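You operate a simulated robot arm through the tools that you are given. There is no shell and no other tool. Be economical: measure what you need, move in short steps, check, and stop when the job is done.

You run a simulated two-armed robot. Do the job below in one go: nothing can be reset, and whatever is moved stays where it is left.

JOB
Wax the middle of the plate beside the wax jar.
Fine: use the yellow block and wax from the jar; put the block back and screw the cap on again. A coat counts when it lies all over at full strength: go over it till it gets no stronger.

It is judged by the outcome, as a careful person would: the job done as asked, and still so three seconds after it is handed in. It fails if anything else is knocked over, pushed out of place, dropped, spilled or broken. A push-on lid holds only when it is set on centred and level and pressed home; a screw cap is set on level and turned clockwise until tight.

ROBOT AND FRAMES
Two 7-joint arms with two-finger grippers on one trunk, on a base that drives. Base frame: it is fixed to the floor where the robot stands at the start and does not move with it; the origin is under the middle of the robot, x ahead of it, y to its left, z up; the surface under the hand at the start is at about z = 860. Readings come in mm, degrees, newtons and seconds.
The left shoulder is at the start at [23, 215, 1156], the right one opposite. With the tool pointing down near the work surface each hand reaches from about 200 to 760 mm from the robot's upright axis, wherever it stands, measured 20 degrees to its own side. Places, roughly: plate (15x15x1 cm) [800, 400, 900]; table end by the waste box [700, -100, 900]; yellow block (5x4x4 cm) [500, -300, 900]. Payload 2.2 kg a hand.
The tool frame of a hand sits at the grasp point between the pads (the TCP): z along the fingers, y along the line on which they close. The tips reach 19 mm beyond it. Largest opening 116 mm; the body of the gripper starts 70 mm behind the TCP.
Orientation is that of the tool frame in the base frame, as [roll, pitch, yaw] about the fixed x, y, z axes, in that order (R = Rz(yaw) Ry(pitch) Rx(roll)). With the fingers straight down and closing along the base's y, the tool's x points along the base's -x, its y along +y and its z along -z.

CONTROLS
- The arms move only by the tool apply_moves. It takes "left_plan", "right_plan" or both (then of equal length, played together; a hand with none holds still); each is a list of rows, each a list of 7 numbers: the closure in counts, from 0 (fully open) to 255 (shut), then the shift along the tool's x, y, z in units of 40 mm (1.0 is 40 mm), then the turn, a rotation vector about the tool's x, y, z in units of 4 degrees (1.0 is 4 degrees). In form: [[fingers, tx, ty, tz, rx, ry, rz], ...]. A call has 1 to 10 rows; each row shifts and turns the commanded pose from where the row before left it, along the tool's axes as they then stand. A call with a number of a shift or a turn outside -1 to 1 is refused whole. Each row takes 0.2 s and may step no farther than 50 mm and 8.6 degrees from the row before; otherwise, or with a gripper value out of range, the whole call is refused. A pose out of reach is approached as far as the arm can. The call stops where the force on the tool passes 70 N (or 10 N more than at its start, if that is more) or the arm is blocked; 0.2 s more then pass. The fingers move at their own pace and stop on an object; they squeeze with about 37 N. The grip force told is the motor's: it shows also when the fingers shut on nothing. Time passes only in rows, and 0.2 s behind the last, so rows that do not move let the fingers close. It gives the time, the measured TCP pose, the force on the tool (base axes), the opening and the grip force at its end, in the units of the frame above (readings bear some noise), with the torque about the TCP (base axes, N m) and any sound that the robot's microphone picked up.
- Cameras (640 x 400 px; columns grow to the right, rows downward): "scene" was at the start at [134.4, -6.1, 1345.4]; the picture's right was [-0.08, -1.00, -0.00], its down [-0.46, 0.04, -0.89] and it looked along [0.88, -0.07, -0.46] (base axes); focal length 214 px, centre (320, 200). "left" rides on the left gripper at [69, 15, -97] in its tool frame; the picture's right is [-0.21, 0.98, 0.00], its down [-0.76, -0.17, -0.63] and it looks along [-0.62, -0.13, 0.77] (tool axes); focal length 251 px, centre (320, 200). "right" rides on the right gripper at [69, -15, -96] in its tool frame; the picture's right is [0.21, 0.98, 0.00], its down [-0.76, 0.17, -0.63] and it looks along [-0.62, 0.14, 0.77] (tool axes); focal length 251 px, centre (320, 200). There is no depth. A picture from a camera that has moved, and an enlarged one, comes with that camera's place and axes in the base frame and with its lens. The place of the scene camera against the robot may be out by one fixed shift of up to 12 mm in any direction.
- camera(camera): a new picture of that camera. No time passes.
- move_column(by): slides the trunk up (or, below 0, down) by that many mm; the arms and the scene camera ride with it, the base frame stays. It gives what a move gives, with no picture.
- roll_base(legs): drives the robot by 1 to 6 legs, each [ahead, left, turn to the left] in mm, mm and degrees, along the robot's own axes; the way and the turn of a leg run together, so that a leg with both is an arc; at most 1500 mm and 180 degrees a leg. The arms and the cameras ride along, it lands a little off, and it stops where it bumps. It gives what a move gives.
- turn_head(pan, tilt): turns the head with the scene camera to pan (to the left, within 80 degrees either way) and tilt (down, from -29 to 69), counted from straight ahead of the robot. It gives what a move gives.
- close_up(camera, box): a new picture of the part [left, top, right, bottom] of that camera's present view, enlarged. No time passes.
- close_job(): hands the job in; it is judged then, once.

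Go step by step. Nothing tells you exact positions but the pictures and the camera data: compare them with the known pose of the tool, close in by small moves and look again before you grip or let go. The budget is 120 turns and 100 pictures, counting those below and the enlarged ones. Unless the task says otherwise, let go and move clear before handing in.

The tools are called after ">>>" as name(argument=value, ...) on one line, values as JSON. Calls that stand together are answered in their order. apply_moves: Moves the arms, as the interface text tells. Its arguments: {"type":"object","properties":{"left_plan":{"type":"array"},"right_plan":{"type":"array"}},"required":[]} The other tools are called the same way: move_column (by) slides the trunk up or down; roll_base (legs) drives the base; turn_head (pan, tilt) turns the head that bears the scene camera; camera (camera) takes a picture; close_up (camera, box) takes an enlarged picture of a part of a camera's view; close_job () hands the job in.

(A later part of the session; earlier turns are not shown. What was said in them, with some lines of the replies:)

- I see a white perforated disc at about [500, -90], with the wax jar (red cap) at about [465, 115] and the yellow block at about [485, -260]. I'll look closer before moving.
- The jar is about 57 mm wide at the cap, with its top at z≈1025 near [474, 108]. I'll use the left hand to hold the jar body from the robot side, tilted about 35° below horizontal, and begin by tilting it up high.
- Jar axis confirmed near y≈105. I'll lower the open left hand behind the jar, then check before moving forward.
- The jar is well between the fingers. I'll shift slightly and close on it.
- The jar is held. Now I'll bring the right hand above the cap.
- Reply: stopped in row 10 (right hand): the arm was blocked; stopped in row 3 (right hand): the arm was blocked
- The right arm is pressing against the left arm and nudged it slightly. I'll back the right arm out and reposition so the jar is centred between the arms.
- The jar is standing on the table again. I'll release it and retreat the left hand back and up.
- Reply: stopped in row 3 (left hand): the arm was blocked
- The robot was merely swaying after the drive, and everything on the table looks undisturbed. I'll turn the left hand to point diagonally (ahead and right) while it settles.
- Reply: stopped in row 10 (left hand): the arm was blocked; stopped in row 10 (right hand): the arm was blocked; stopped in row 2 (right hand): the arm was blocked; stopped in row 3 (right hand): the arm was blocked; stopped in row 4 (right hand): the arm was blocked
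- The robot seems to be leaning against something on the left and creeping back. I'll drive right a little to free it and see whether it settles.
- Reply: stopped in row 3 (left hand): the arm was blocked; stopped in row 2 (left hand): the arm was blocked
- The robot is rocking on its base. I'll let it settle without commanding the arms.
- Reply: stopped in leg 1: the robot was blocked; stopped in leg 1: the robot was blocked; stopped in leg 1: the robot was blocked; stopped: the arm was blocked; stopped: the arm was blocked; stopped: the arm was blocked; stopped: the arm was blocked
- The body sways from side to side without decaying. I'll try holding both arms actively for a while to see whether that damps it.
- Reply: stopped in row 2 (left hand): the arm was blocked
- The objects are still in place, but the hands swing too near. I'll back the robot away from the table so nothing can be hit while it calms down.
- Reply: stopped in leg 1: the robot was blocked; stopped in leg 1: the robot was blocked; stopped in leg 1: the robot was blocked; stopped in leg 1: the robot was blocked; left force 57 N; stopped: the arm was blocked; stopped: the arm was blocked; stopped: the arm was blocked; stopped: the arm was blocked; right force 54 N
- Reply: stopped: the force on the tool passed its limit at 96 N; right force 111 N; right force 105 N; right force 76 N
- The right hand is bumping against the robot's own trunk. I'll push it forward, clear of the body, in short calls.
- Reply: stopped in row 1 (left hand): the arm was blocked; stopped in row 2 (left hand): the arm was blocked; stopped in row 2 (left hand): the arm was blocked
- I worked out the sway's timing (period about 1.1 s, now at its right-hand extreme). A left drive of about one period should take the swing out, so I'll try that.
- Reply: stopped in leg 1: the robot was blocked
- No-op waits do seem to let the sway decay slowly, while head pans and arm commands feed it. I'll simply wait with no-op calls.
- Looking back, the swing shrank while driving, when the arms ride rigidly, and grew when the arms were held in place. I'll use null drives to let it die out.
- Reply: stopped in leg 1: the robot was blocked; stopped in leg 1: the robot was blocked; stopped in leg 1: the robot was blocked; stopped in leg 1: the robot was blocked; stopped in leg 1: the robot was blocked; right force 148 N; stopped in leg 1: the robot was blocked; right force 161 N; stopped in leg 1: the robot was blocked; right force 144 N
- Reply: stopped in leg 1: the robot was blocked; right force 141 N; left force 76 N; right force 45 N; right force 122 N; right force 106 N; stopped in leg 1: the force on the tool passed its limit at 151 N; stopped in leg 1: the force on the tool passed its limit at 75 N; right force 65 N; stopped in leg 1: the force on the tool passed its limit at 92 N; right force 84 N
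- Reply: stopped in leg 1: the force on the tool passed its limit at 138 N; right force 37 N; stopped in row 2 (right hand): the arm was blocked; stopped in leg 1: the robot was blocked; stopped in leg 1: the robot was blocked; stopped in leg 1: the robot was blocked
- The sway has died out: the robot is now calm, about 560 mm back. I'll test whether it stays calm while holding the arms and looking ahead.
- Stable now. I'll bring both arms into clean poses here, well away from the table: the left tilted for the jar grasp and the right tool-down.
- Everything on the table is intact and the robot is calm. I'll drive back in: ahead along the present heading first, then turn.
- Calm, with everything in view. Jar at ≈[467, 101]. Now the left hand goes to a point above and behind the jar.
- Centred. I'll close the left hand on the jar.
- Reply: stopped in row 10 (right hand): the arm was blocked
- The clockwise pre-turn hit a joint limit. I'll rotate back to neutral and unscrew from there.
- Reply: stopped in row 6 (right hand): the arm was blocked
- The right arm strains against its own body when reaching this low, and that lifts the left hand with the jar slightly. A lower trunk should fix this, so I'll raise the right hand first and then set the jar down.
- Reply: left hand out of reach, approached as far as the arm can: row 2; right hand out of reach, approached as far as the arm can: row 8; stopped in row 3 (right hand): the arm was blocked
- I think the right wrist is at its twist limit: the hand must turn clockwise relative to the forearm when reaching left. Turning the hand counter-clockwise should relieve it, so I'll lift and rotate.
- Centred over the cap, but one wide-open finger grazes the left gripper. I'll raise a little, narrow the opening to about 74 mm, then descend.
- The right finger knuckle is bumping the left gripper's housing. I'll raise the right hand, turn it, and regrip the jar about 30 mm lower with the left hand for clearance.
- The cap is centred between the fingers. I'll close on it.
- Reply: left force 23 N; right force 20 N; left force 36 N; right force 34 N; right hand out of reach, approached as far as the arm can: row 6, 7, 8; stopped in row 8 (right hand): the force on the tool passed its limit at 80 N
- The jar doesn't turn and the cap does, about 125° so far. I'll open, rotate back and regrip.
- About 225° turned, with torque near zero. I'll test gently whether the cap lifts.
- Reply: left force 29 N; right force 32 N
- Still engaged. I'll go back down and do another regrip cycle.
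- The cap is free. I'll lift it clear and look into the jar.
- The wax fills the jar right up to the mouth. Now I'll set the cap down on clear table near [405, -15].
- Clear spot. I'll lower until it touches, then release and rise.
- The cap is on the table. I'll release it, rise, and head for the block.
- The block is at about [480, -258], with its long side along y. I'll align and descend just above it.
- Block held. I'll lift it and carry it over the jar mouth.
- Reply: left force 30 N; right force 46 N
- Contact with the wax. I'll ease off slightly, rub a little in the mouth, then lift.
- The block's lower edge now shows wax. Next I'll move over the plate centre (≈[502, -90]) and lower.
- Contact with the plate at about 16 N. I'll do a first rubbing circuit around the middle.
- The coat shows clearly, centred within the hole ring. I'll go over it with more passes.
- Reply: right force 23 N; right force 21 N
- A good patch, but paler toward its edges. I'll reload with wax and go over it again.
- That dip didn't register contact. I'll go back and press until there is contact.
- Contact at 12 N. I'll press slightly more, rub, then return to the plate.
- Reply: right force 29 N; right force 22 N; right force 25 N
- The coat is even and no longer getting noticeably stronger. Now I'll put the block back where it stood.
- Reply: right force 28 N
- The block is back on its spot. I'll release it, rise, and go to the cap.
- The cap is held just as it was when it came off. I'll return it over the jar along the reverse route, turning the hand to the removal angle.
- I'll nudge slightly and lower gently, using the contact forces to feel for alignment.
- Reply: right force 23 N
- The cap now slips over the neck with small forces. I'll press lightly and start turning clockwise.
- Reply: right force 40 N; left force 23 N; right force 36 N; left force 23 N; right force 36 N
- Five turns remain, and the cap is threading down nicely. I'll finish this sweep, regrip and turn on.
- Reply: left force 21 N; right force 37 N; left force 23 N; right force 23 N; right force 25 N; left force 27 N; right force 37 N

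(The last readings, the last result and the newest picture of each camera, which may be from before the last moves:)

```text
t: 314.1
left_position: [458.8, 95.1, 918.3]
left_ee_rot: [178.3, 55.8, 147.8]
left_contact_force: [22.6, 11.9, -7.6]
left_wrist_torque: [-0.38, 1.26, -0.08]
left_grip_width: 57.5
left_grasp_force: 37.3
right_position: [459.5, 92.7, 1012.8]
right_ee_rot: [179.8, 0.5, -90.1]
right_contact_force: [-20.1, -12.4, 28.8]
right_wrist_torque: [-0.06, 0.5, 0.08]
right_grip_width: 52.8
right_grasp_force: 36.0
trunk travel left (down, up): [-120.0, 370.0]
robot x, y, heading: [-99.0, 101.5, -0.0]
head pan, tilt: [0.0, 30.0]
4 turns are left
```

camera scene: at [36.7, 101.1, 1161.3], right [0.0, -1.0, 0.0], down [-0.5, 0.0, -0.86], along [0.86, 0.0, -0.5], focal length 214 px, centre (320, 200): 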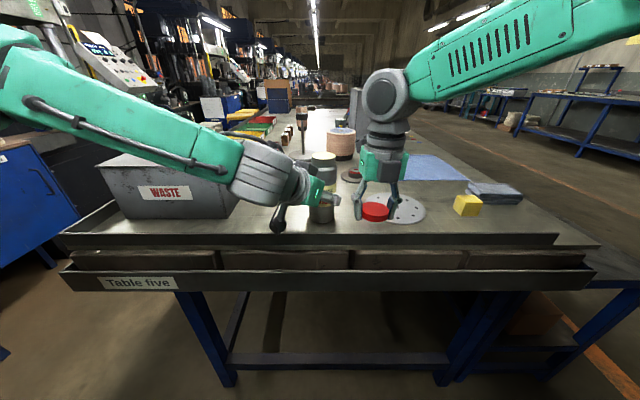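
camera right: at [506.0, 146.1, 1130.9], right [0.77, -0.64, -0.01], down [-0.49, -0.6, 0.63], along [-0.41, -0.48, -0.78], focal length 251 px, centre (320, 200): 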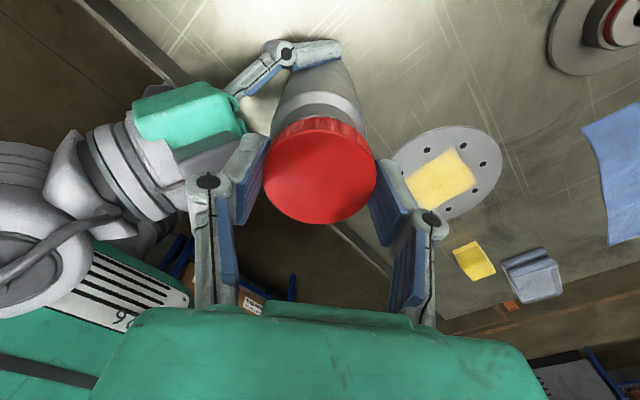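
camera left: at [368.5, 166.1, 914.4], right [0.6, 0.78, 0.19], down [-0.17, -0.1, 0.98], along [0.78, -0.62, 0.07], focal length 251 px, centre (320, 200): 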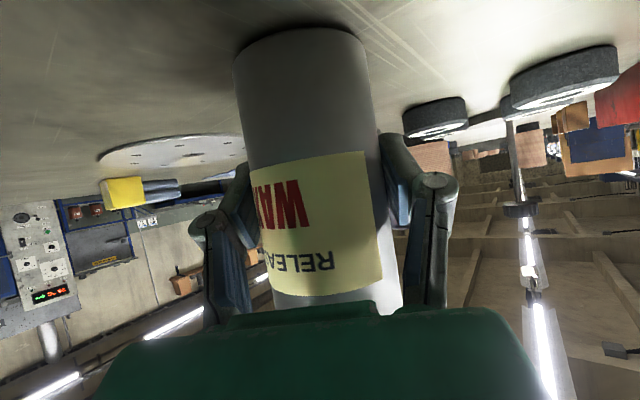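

About 260° so far. One more regrip cycle to tighten.

>>> apply_moves(right_plan=[[255, 0, 0, 0.003, 0, 0, 1], [255, 0, 0, 0.003, 0, 0, 1], [255, 0, 0, 0.003, 0, 0, 1], [255, 0, 0, 0, 0, 0, 0], [200, 0, 0, -0.05, 0, 0, 0], [95, 0, 0, 0, 0, 0, 0], [95, 0, 0, 0, 0, 0, 0], [95, 0, 0, 0, 0, 0, -1], [95, 0, 0, 0, 0, 0, -1], [95, 0, 0, 0, 0, 0, -1]])

>>> apply_moves(right_plan=[[95, 0, 0, 0, 0, 0, -1], [95, 0, 0, 0, 0, 0, -1], [95, 0, 0, 0, 0, 0, -1], [95, 0, 0, 0, 0, 0, -1], [95, 0, 0, 0, 0, 0, -1], [95, 0, 0, 0, 0, 0, -1], [95, 0, 0, 0, 0, 0, -1], [95, 0, 0, 0, 0, 0, -1], [95, 0, 0, 0, 0, 0, -1], [95, 0, 0, 0, 0, 0, -1]])

>>> apply_moves(right_plan=[[95, 0, 0, 0, 0, 0, -1], [95, 0, 0, 0, 0, 0, -1], [95, 0, 0, 0, 0, 0, -1], [95, 0, 0, 0, 0, 0, -1], [95, 0, 0, 0, 0, 0, -1], [95, 0, 0, 0, 0, 0, -1], [95, 0, 0, 0, 0, 0, -1], [95, 0, 0, 0, 0, 0, -1], [95, 0, 0, 0, 0, 0, -1], [95, 0, 0, 0, 0, 0, -1]])

>>> apply_moves(right_plan=[[95, 0, 0, 0, 0, 0, -1], [95, 0, 0, 0, 0, 0, -1], [95, 0, 0, 0, 0, 0, -1], [95, 0, 0, 0, 0, 0, -1], [95, 0, 0, 0, 0, 0, -1], [95, 0, 0, 0, 0, 0, -1], [95, 0, 0, 0, 0, 0, 0], [255, 0, 0, 0, 0, 0, 0], [255, 0, 0, 0, 0, 0, 0], [255, 0, 0, 0, 0, 0, 0]])

>>> apply_moves(right_plan=[[255, 0, 0, 0.02, 0, 0, 1], [255, 0, 0, 0.003, 0, 0, 1], [255, 0, 0, 0.003, 0, 0, 1], [255, 0, 0, 0.003, 0, 0, 1], [255, 0, 0, 0.003, 0, 0, 1], [255, 0, 0, 0.003, 0, 0, 1], [255, 0, 0, 0.003, 0, 0, 1], [255, 0, 0, 0.003, 0, 0, 1], [255, 0, 0, 0.003, 0, 0, 1], [255, 0, 0, 0.003, 0, 0, 1]])

>>> apply_moves(right_plan=[[255, 0, 0, 0, 0, 0, 1], [255, 0, 0, 0, 0, 0, 1], [255, 0, 0, 0, 0, 0, 1], [255, 0, 0, 0, 0, 0, 1], [255, 0, 0, 0, 0, 0, 1], [255, 0, 0, 0, 0, 0, 1], [255, 0, 0, 0, 0, 0, 1], [255, 0, 0, 0, 0, 0, 1], [255, 0, 0, 0, 0, 0, 1], [255, 0, 0, 0, 0, 0, 1]])

>>> apply_moves(right_plan=[[255, 0, 0, 0, 0, 0, 1], [255, 0, 0, 0, 0, 0, 1], [255, 0, 0, 0, 0, 0, 1], [255, 0, 0, 0, 0, 0, 1], [255, 0, 0, 0, 0, 0, 1], [255, 0, 0, 0, 0, 0, 1], [255, 0, 0, 0, 0, 0, 1], [255, 0, 0, 0, 0, 0, 1], [255, 0, 0, 0, 0, 0, 1], [255, 0, 0, 0, 0, 0, 1]])

```text
t: 316.3
left_position: [458.7, 93.7, 916.8]
left_ee_rot: [178.2, 55.8, 147.7]
left_contact_force: [-4.6, -1.7, 6.1]
left_wrist_torque: [0.02, -0.54, 0.02]
left_grip_width: 57.3
left_grasp_force: 37.2
right_position: [459.0, 93.1, 1015.5]
right_ee_rot: [179.8, 0.6, -90.1]
right_contact_force: [1.7, -0.1, 1.3]
right_wrist_torque: [0.05, 0.04, -0.02]
right_grip_width: 75.3
right_grasp_force: 0.0
trunk travel left (down, up): [-120.0, 370.0]
robot x, y, heading: [-96.6, 99.4, -0.1]
head pan, tilt: [0.0, 30.0]
```

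```text
t: 318.5
left_position: [458.6, 93.2, 918.5]
left_ee_rot: [178.4, 55.8, 147.7]
left_contact_force: [-3.0, -2.3, 6.4]
left_wrist_torque: [-0.11, -0.18, -0.06]
left_grip_width: 57.4
left_grasp_force: 37.1
right_position: [459.7, 93.4, 1014.2]
right_ee_rot: [-179.8, 0.6, -50.1]
right_contact_force: [0.7, -0.4, 1.1]
right_wrist_torque: [0.01, 0.01, 0.0]
right_grip_width: 73.0
right_grasp_force: 0.1
trunk travel left (down, up): [-120.0, 370.0]
robot x, y, heading: [-99.9, 97.1, -0.2]
head pan, tilt: [0.0, 30.0]
```

```text
t: 320.7
left_position: [458.5, 94.0, 916.7]
left_ee_rot: [178.4, 55.8, 147.7]
left_contact_force: [-3.0, -1.9, 5.3]
left_wrist_torque: [-0.16, -0.11, -0.06]
left_grip_width: 57.2
left_grasp_force: 37.0
right_position: [460.8, 93.3, 1012.8]
right_ee_rot: [-179.5, 0.2, -10.1]
right_contact_force: [0.6, 0.2, -0.2]
right_wrist_torque: [0.02, 0.0, -0.01]
right_grip_width: 72.8
right_grasp_force: 0.1
trunk travel left (down, up): [-120.0, 370.0]
robot x, y, heading: [-94.9, 97.2, -0.0]
head pan, tilt: [0.0, 30.0]
```

```text
t: 322.9
left_position: [458.7, 94.4, 917.9]
left_ee_rot: [178.5, 55.8, 147.8]
left_contact_force: [0.4, -5.7, 3.4]
left_wrist_torque: [-0.03, 0.04, -0.12]
left_grip_width: 57.2
left_grasp_force: 37.0
right_position: [460.1, 93.7, 1013.7]
right_ee_rot: [-179.5, 0.0, 13.9]
right_contact_force: [-2.1, 4.7, 1.6]
right_wrist_torque: [0.13, 0.01, 0.01]
right_grip_width: 52.4
right_grasp_force: 36.3
trunk travel left (down, up): [-120.0, 370.0]
robot x, y, heading: [-95.9, 100.2, 0.1]
head pan, tilt: [0.0, 30.0]
```

```text
t: 325.1
left_position: [459.3, 95.0, 917.3]
left_ee_rot: [178.5, 55.8, 147.7]
left_contact_force: [2.7, 0.7, 4.5]
left_wrist_torque: [-0.16, -0.13, -0.9]
left_grip_width: 57.9
left_grasp_force: 37.0
right_position: [460.4, 93.6, 1011.5]
right_ee_rot: [-179.7, 0.4, -26.3]
right_contact_force: [-0.8, -1.2, 0.0]
right_wrist_torque: [-0.04, -0.04, 0.95]
right_grip_width: 52.5
right_grasp_force: 37.2
trunk travel left (down, up): [-120.0, 370.0]
robot x, y, heading: [-94.9, 100.0, -0.4]
head pan, tilt: [0.0, 30.0]
```

```text
t: 327.3
left_position: [459.5, 95.6, 917.1]
left_ee_rot: [178.6, 55.8, 147.9]
left_contact_force: [13.8, 7.2, 0.2]
left_wrist_torque: [-0.21, 0.74, -1.03]
left_grip_width: 57.1
left_grasp_force: 37.0
right_position: [459.3, 93.7, 1012.3]
right_ee_rot: [179.9, 0.6, -66.3]
right_contact_force: [-13.3, -4.9, 0.8]
right_wrist_torque: [-0.14, 0.32, 1.1]
right_grip_width: 52.3
right_grasp_force: 37.2
trunk travel left (down, up): [-120.0, 370.0]
robot x, y, heading: [-98.6, 101.3, 0.3]
head pan, tilt: [0.0, 30.0]
```

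```text
t: 329.5
left_position: [458.7, 96.7, 917.2]
left_ee_rot: [178.2, 55.8, 147.9]
left_contact_force: [35.4, 19.5, -4.9]
left_wrist_torque: [-1.08, 1.75, -1.75]
left_grip_width: 57.9
left_grasp_force: 36.9
right_position: [458.9, 94.5, 1013.6]
right_ee_rot: [179.5, 0.1, -106.2]
right_contact_force: [-33.9, -14.7, 20.1]
right_wrist_torque: [-0.05, 0.94, 1.87]
right_grip_width: 51.5
right_grasp_force: 37.0
trunk travel left (down, up): [-120.0, 370.0]
robot x, y, heading: [-100.2, 103.1, 0.1]
head pan, tilt: [0.0, 30.0]
3 turns are left
```

The torque rose to 1–2 N·m: the cap is tight. I'll release the right hand, move clear, then release the jar with the left.

>>> apply_moves(right_plan=[[200, 0, 0, 0, 0, 0, 0], [95, 0, 0, 0, 0, 0, 0], [95, 0, 0, 0, 0, 0, 0], [95, 0, 0, -0.4, 0, 0, 0], [95, 0, 0, -0.8, 0, 0, 0], [95, 0, 0, -0.8, 0, 0, 0], [95, 0, 0, -0.8, 0, 0, 0], [95, 0.8, -0.23, 0, 0, 0, 0], [95, 0.8, -0.23, 0, 0, 0, 0], [95, 0.8, -0.23, 0, 0, 0, 0]])

>>> apply_moves(left_plan=[[255, 0.02, 0, 0.014, 0, 0, 0], [255, 0, 0, 0, 0, 0, 0], [220, 0, 0, 0, 0, 0, 0], [100, 0, 0, 0, 0, 0, 0], [0, 0, 0, 0, 0, 0, 0], [0, 0, 0, 0, 0, 0, 0]])

>>> apply_moves(left_plan=[[0, 0.3, 0, -0.44, 0, 0, 0], [0, 0.4, 0, -0.57, 0, 0, 0], [0, 0.4, 0, -0.57, 0, 0, 0], [0, -0.8, 0, -0.55, 0, 0, 0], [0, -0.8, 0, -0.55, 0, 0, 0], [0, -0.8, 0, -0.55, 0, 0, 0], [0, -0.8, 0, -0.55, 0, 0, 0], [0, -0.8, 0, -0.55, 0, 0, 0]])

>>> camera(camera="scene")

>>> close_up(camera="scene", box=[280, 120, 430, 230])

```text
t: 331.7
left_position: [458.6, 91.3, 916.6]
left_ee_rot: [178.3, 55.7, 147.6]
left_contact_force: [-0.5, -0.1, -4.2]
left_wrist_torque: [0.02, -0.02, 0.02]
left_grip_width: 56.0
left_grasp_force: 36.7
right_position: [459.5, -9.9, 1123.2]
right_ee_rot: [179.7, 0.6, -106.1]
right_contact_force: [0.3, 0.5, 0.6]
right_wrist_torque: [0.02, -0.02, -0.05]
right_grip_width: 72.4
right_grasp_force: 0.0
trunk travel left (down, up): [-120.0, 370.0]
robot x, y, heading: [-92.4, 95.8, -0.2]
head pan, tilt: [0.0, 30.0]
```

```text
t: 333.1
left_position: [458.9, 94.1, 916.5]
left_ee_rot: [178.6, 55.7, 147.7]
left_contact_force: [-2.1, 0.5, 0.7]
left_wrist_torque: [-0.06, -0.08, 0.0]
left_grip_width: 116.1
left_grasp_force: 0.0
right_position: [459.8, -8.0, 1122.3]
right_ee_rot: [179.7, 0.4, -106.1]
right_contact_force: [-0.3, 0.8, 0.0]
right_wrist_torque: [-0.01, -0.01, -0.05]
right_grip_width: 72.6
right_grasp_force: 0.1
trunk travel left (down, up): [-120.0, 370.0]
robot x, y, heading: [-98.3, 98.4, -0.3]
head pan, tilt: [0.0, 30.0]
```

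```text
t: 334.9
left_position: [390.9, 130.0, 1110.9]
left_ee_rot: [178.3, 56.0, 147.5]
left_contact_force: [-0.4, -0.7, 0.3]
left_wrist_torque: [0.02, 0.02, 0.0]
left_grip_width: 115.8
left_grasp_force: 0.1
right_position: [458.4, -9.0, 1122.9]
right_ee_rot: [179.8, 0.5, -106.2]
right_contact_force: [-0.4, 0.0, 1.0]
right_wrist_torque: [0.02, 0.0, -0.04]
right_grip_width: 72.8
right_grasp_force: 0.0
trunk travel left (down, up): [-120.0, 370.0]
robot x, y, heading: [-97.5, 101.5, 0.0]
head pan, tilt: [0.0, 30.0]
```

```text
4 pictures are left
camera scene: at [34.3, 101.2, 1161.6], right [0.0, -1.0, 0.0], down [-0.5, 0.0, -0.86], along [0.86, 0.0, -0.5], focal length 214 px, centre (320, 200)
```

scene: 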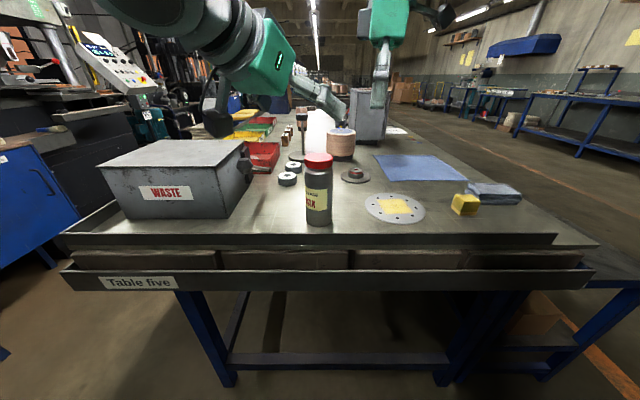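

```text
3.64 times, centred on (355, 175) of scene
camera zoom: at [34.3, 101.2, 1161.6], right [0.0, -1.0, 0.0], down [-0.5, 0.0, -0.86], along [0.86, 0.0, -0.5], focal length 780 px, centre (193, 291)
2 turns are left
```

zoom: 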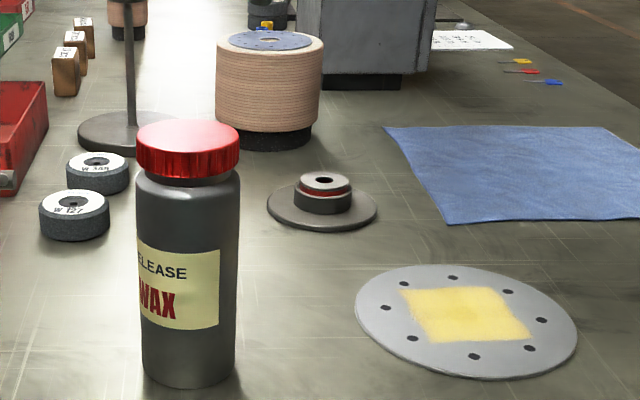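

The jar stands upright with its cap on level and tight, the middle of the plate is coated, the block is back in its place, and both hands are clear. I'm handing in.

>>> close_job()

```text
The job is handed in.
```

The middle of the plate beside the jar is waxed with the yellow block, and I've handed the job in. After a reload and a second set of passes, the coat looked even and about as strong as after the first set. I stopped there without another pass to prove it would get no stronger.

- **Coat edges:** the patch covers the centre inside the ring of holes, and its outer edges may be slightly paler than the middle.
- **Block:** it is back where it stood, with wax left on its underside.
- **Jar:** the cap is on level and was turned clockwise until the torque rose to 1–2 N·m. The jar stands about 10 mm from where it started and is turned slightly.
- **Robot:** early on it swayed badly and I backed it away from the table until it settled. In the last picture the other objects look in place.
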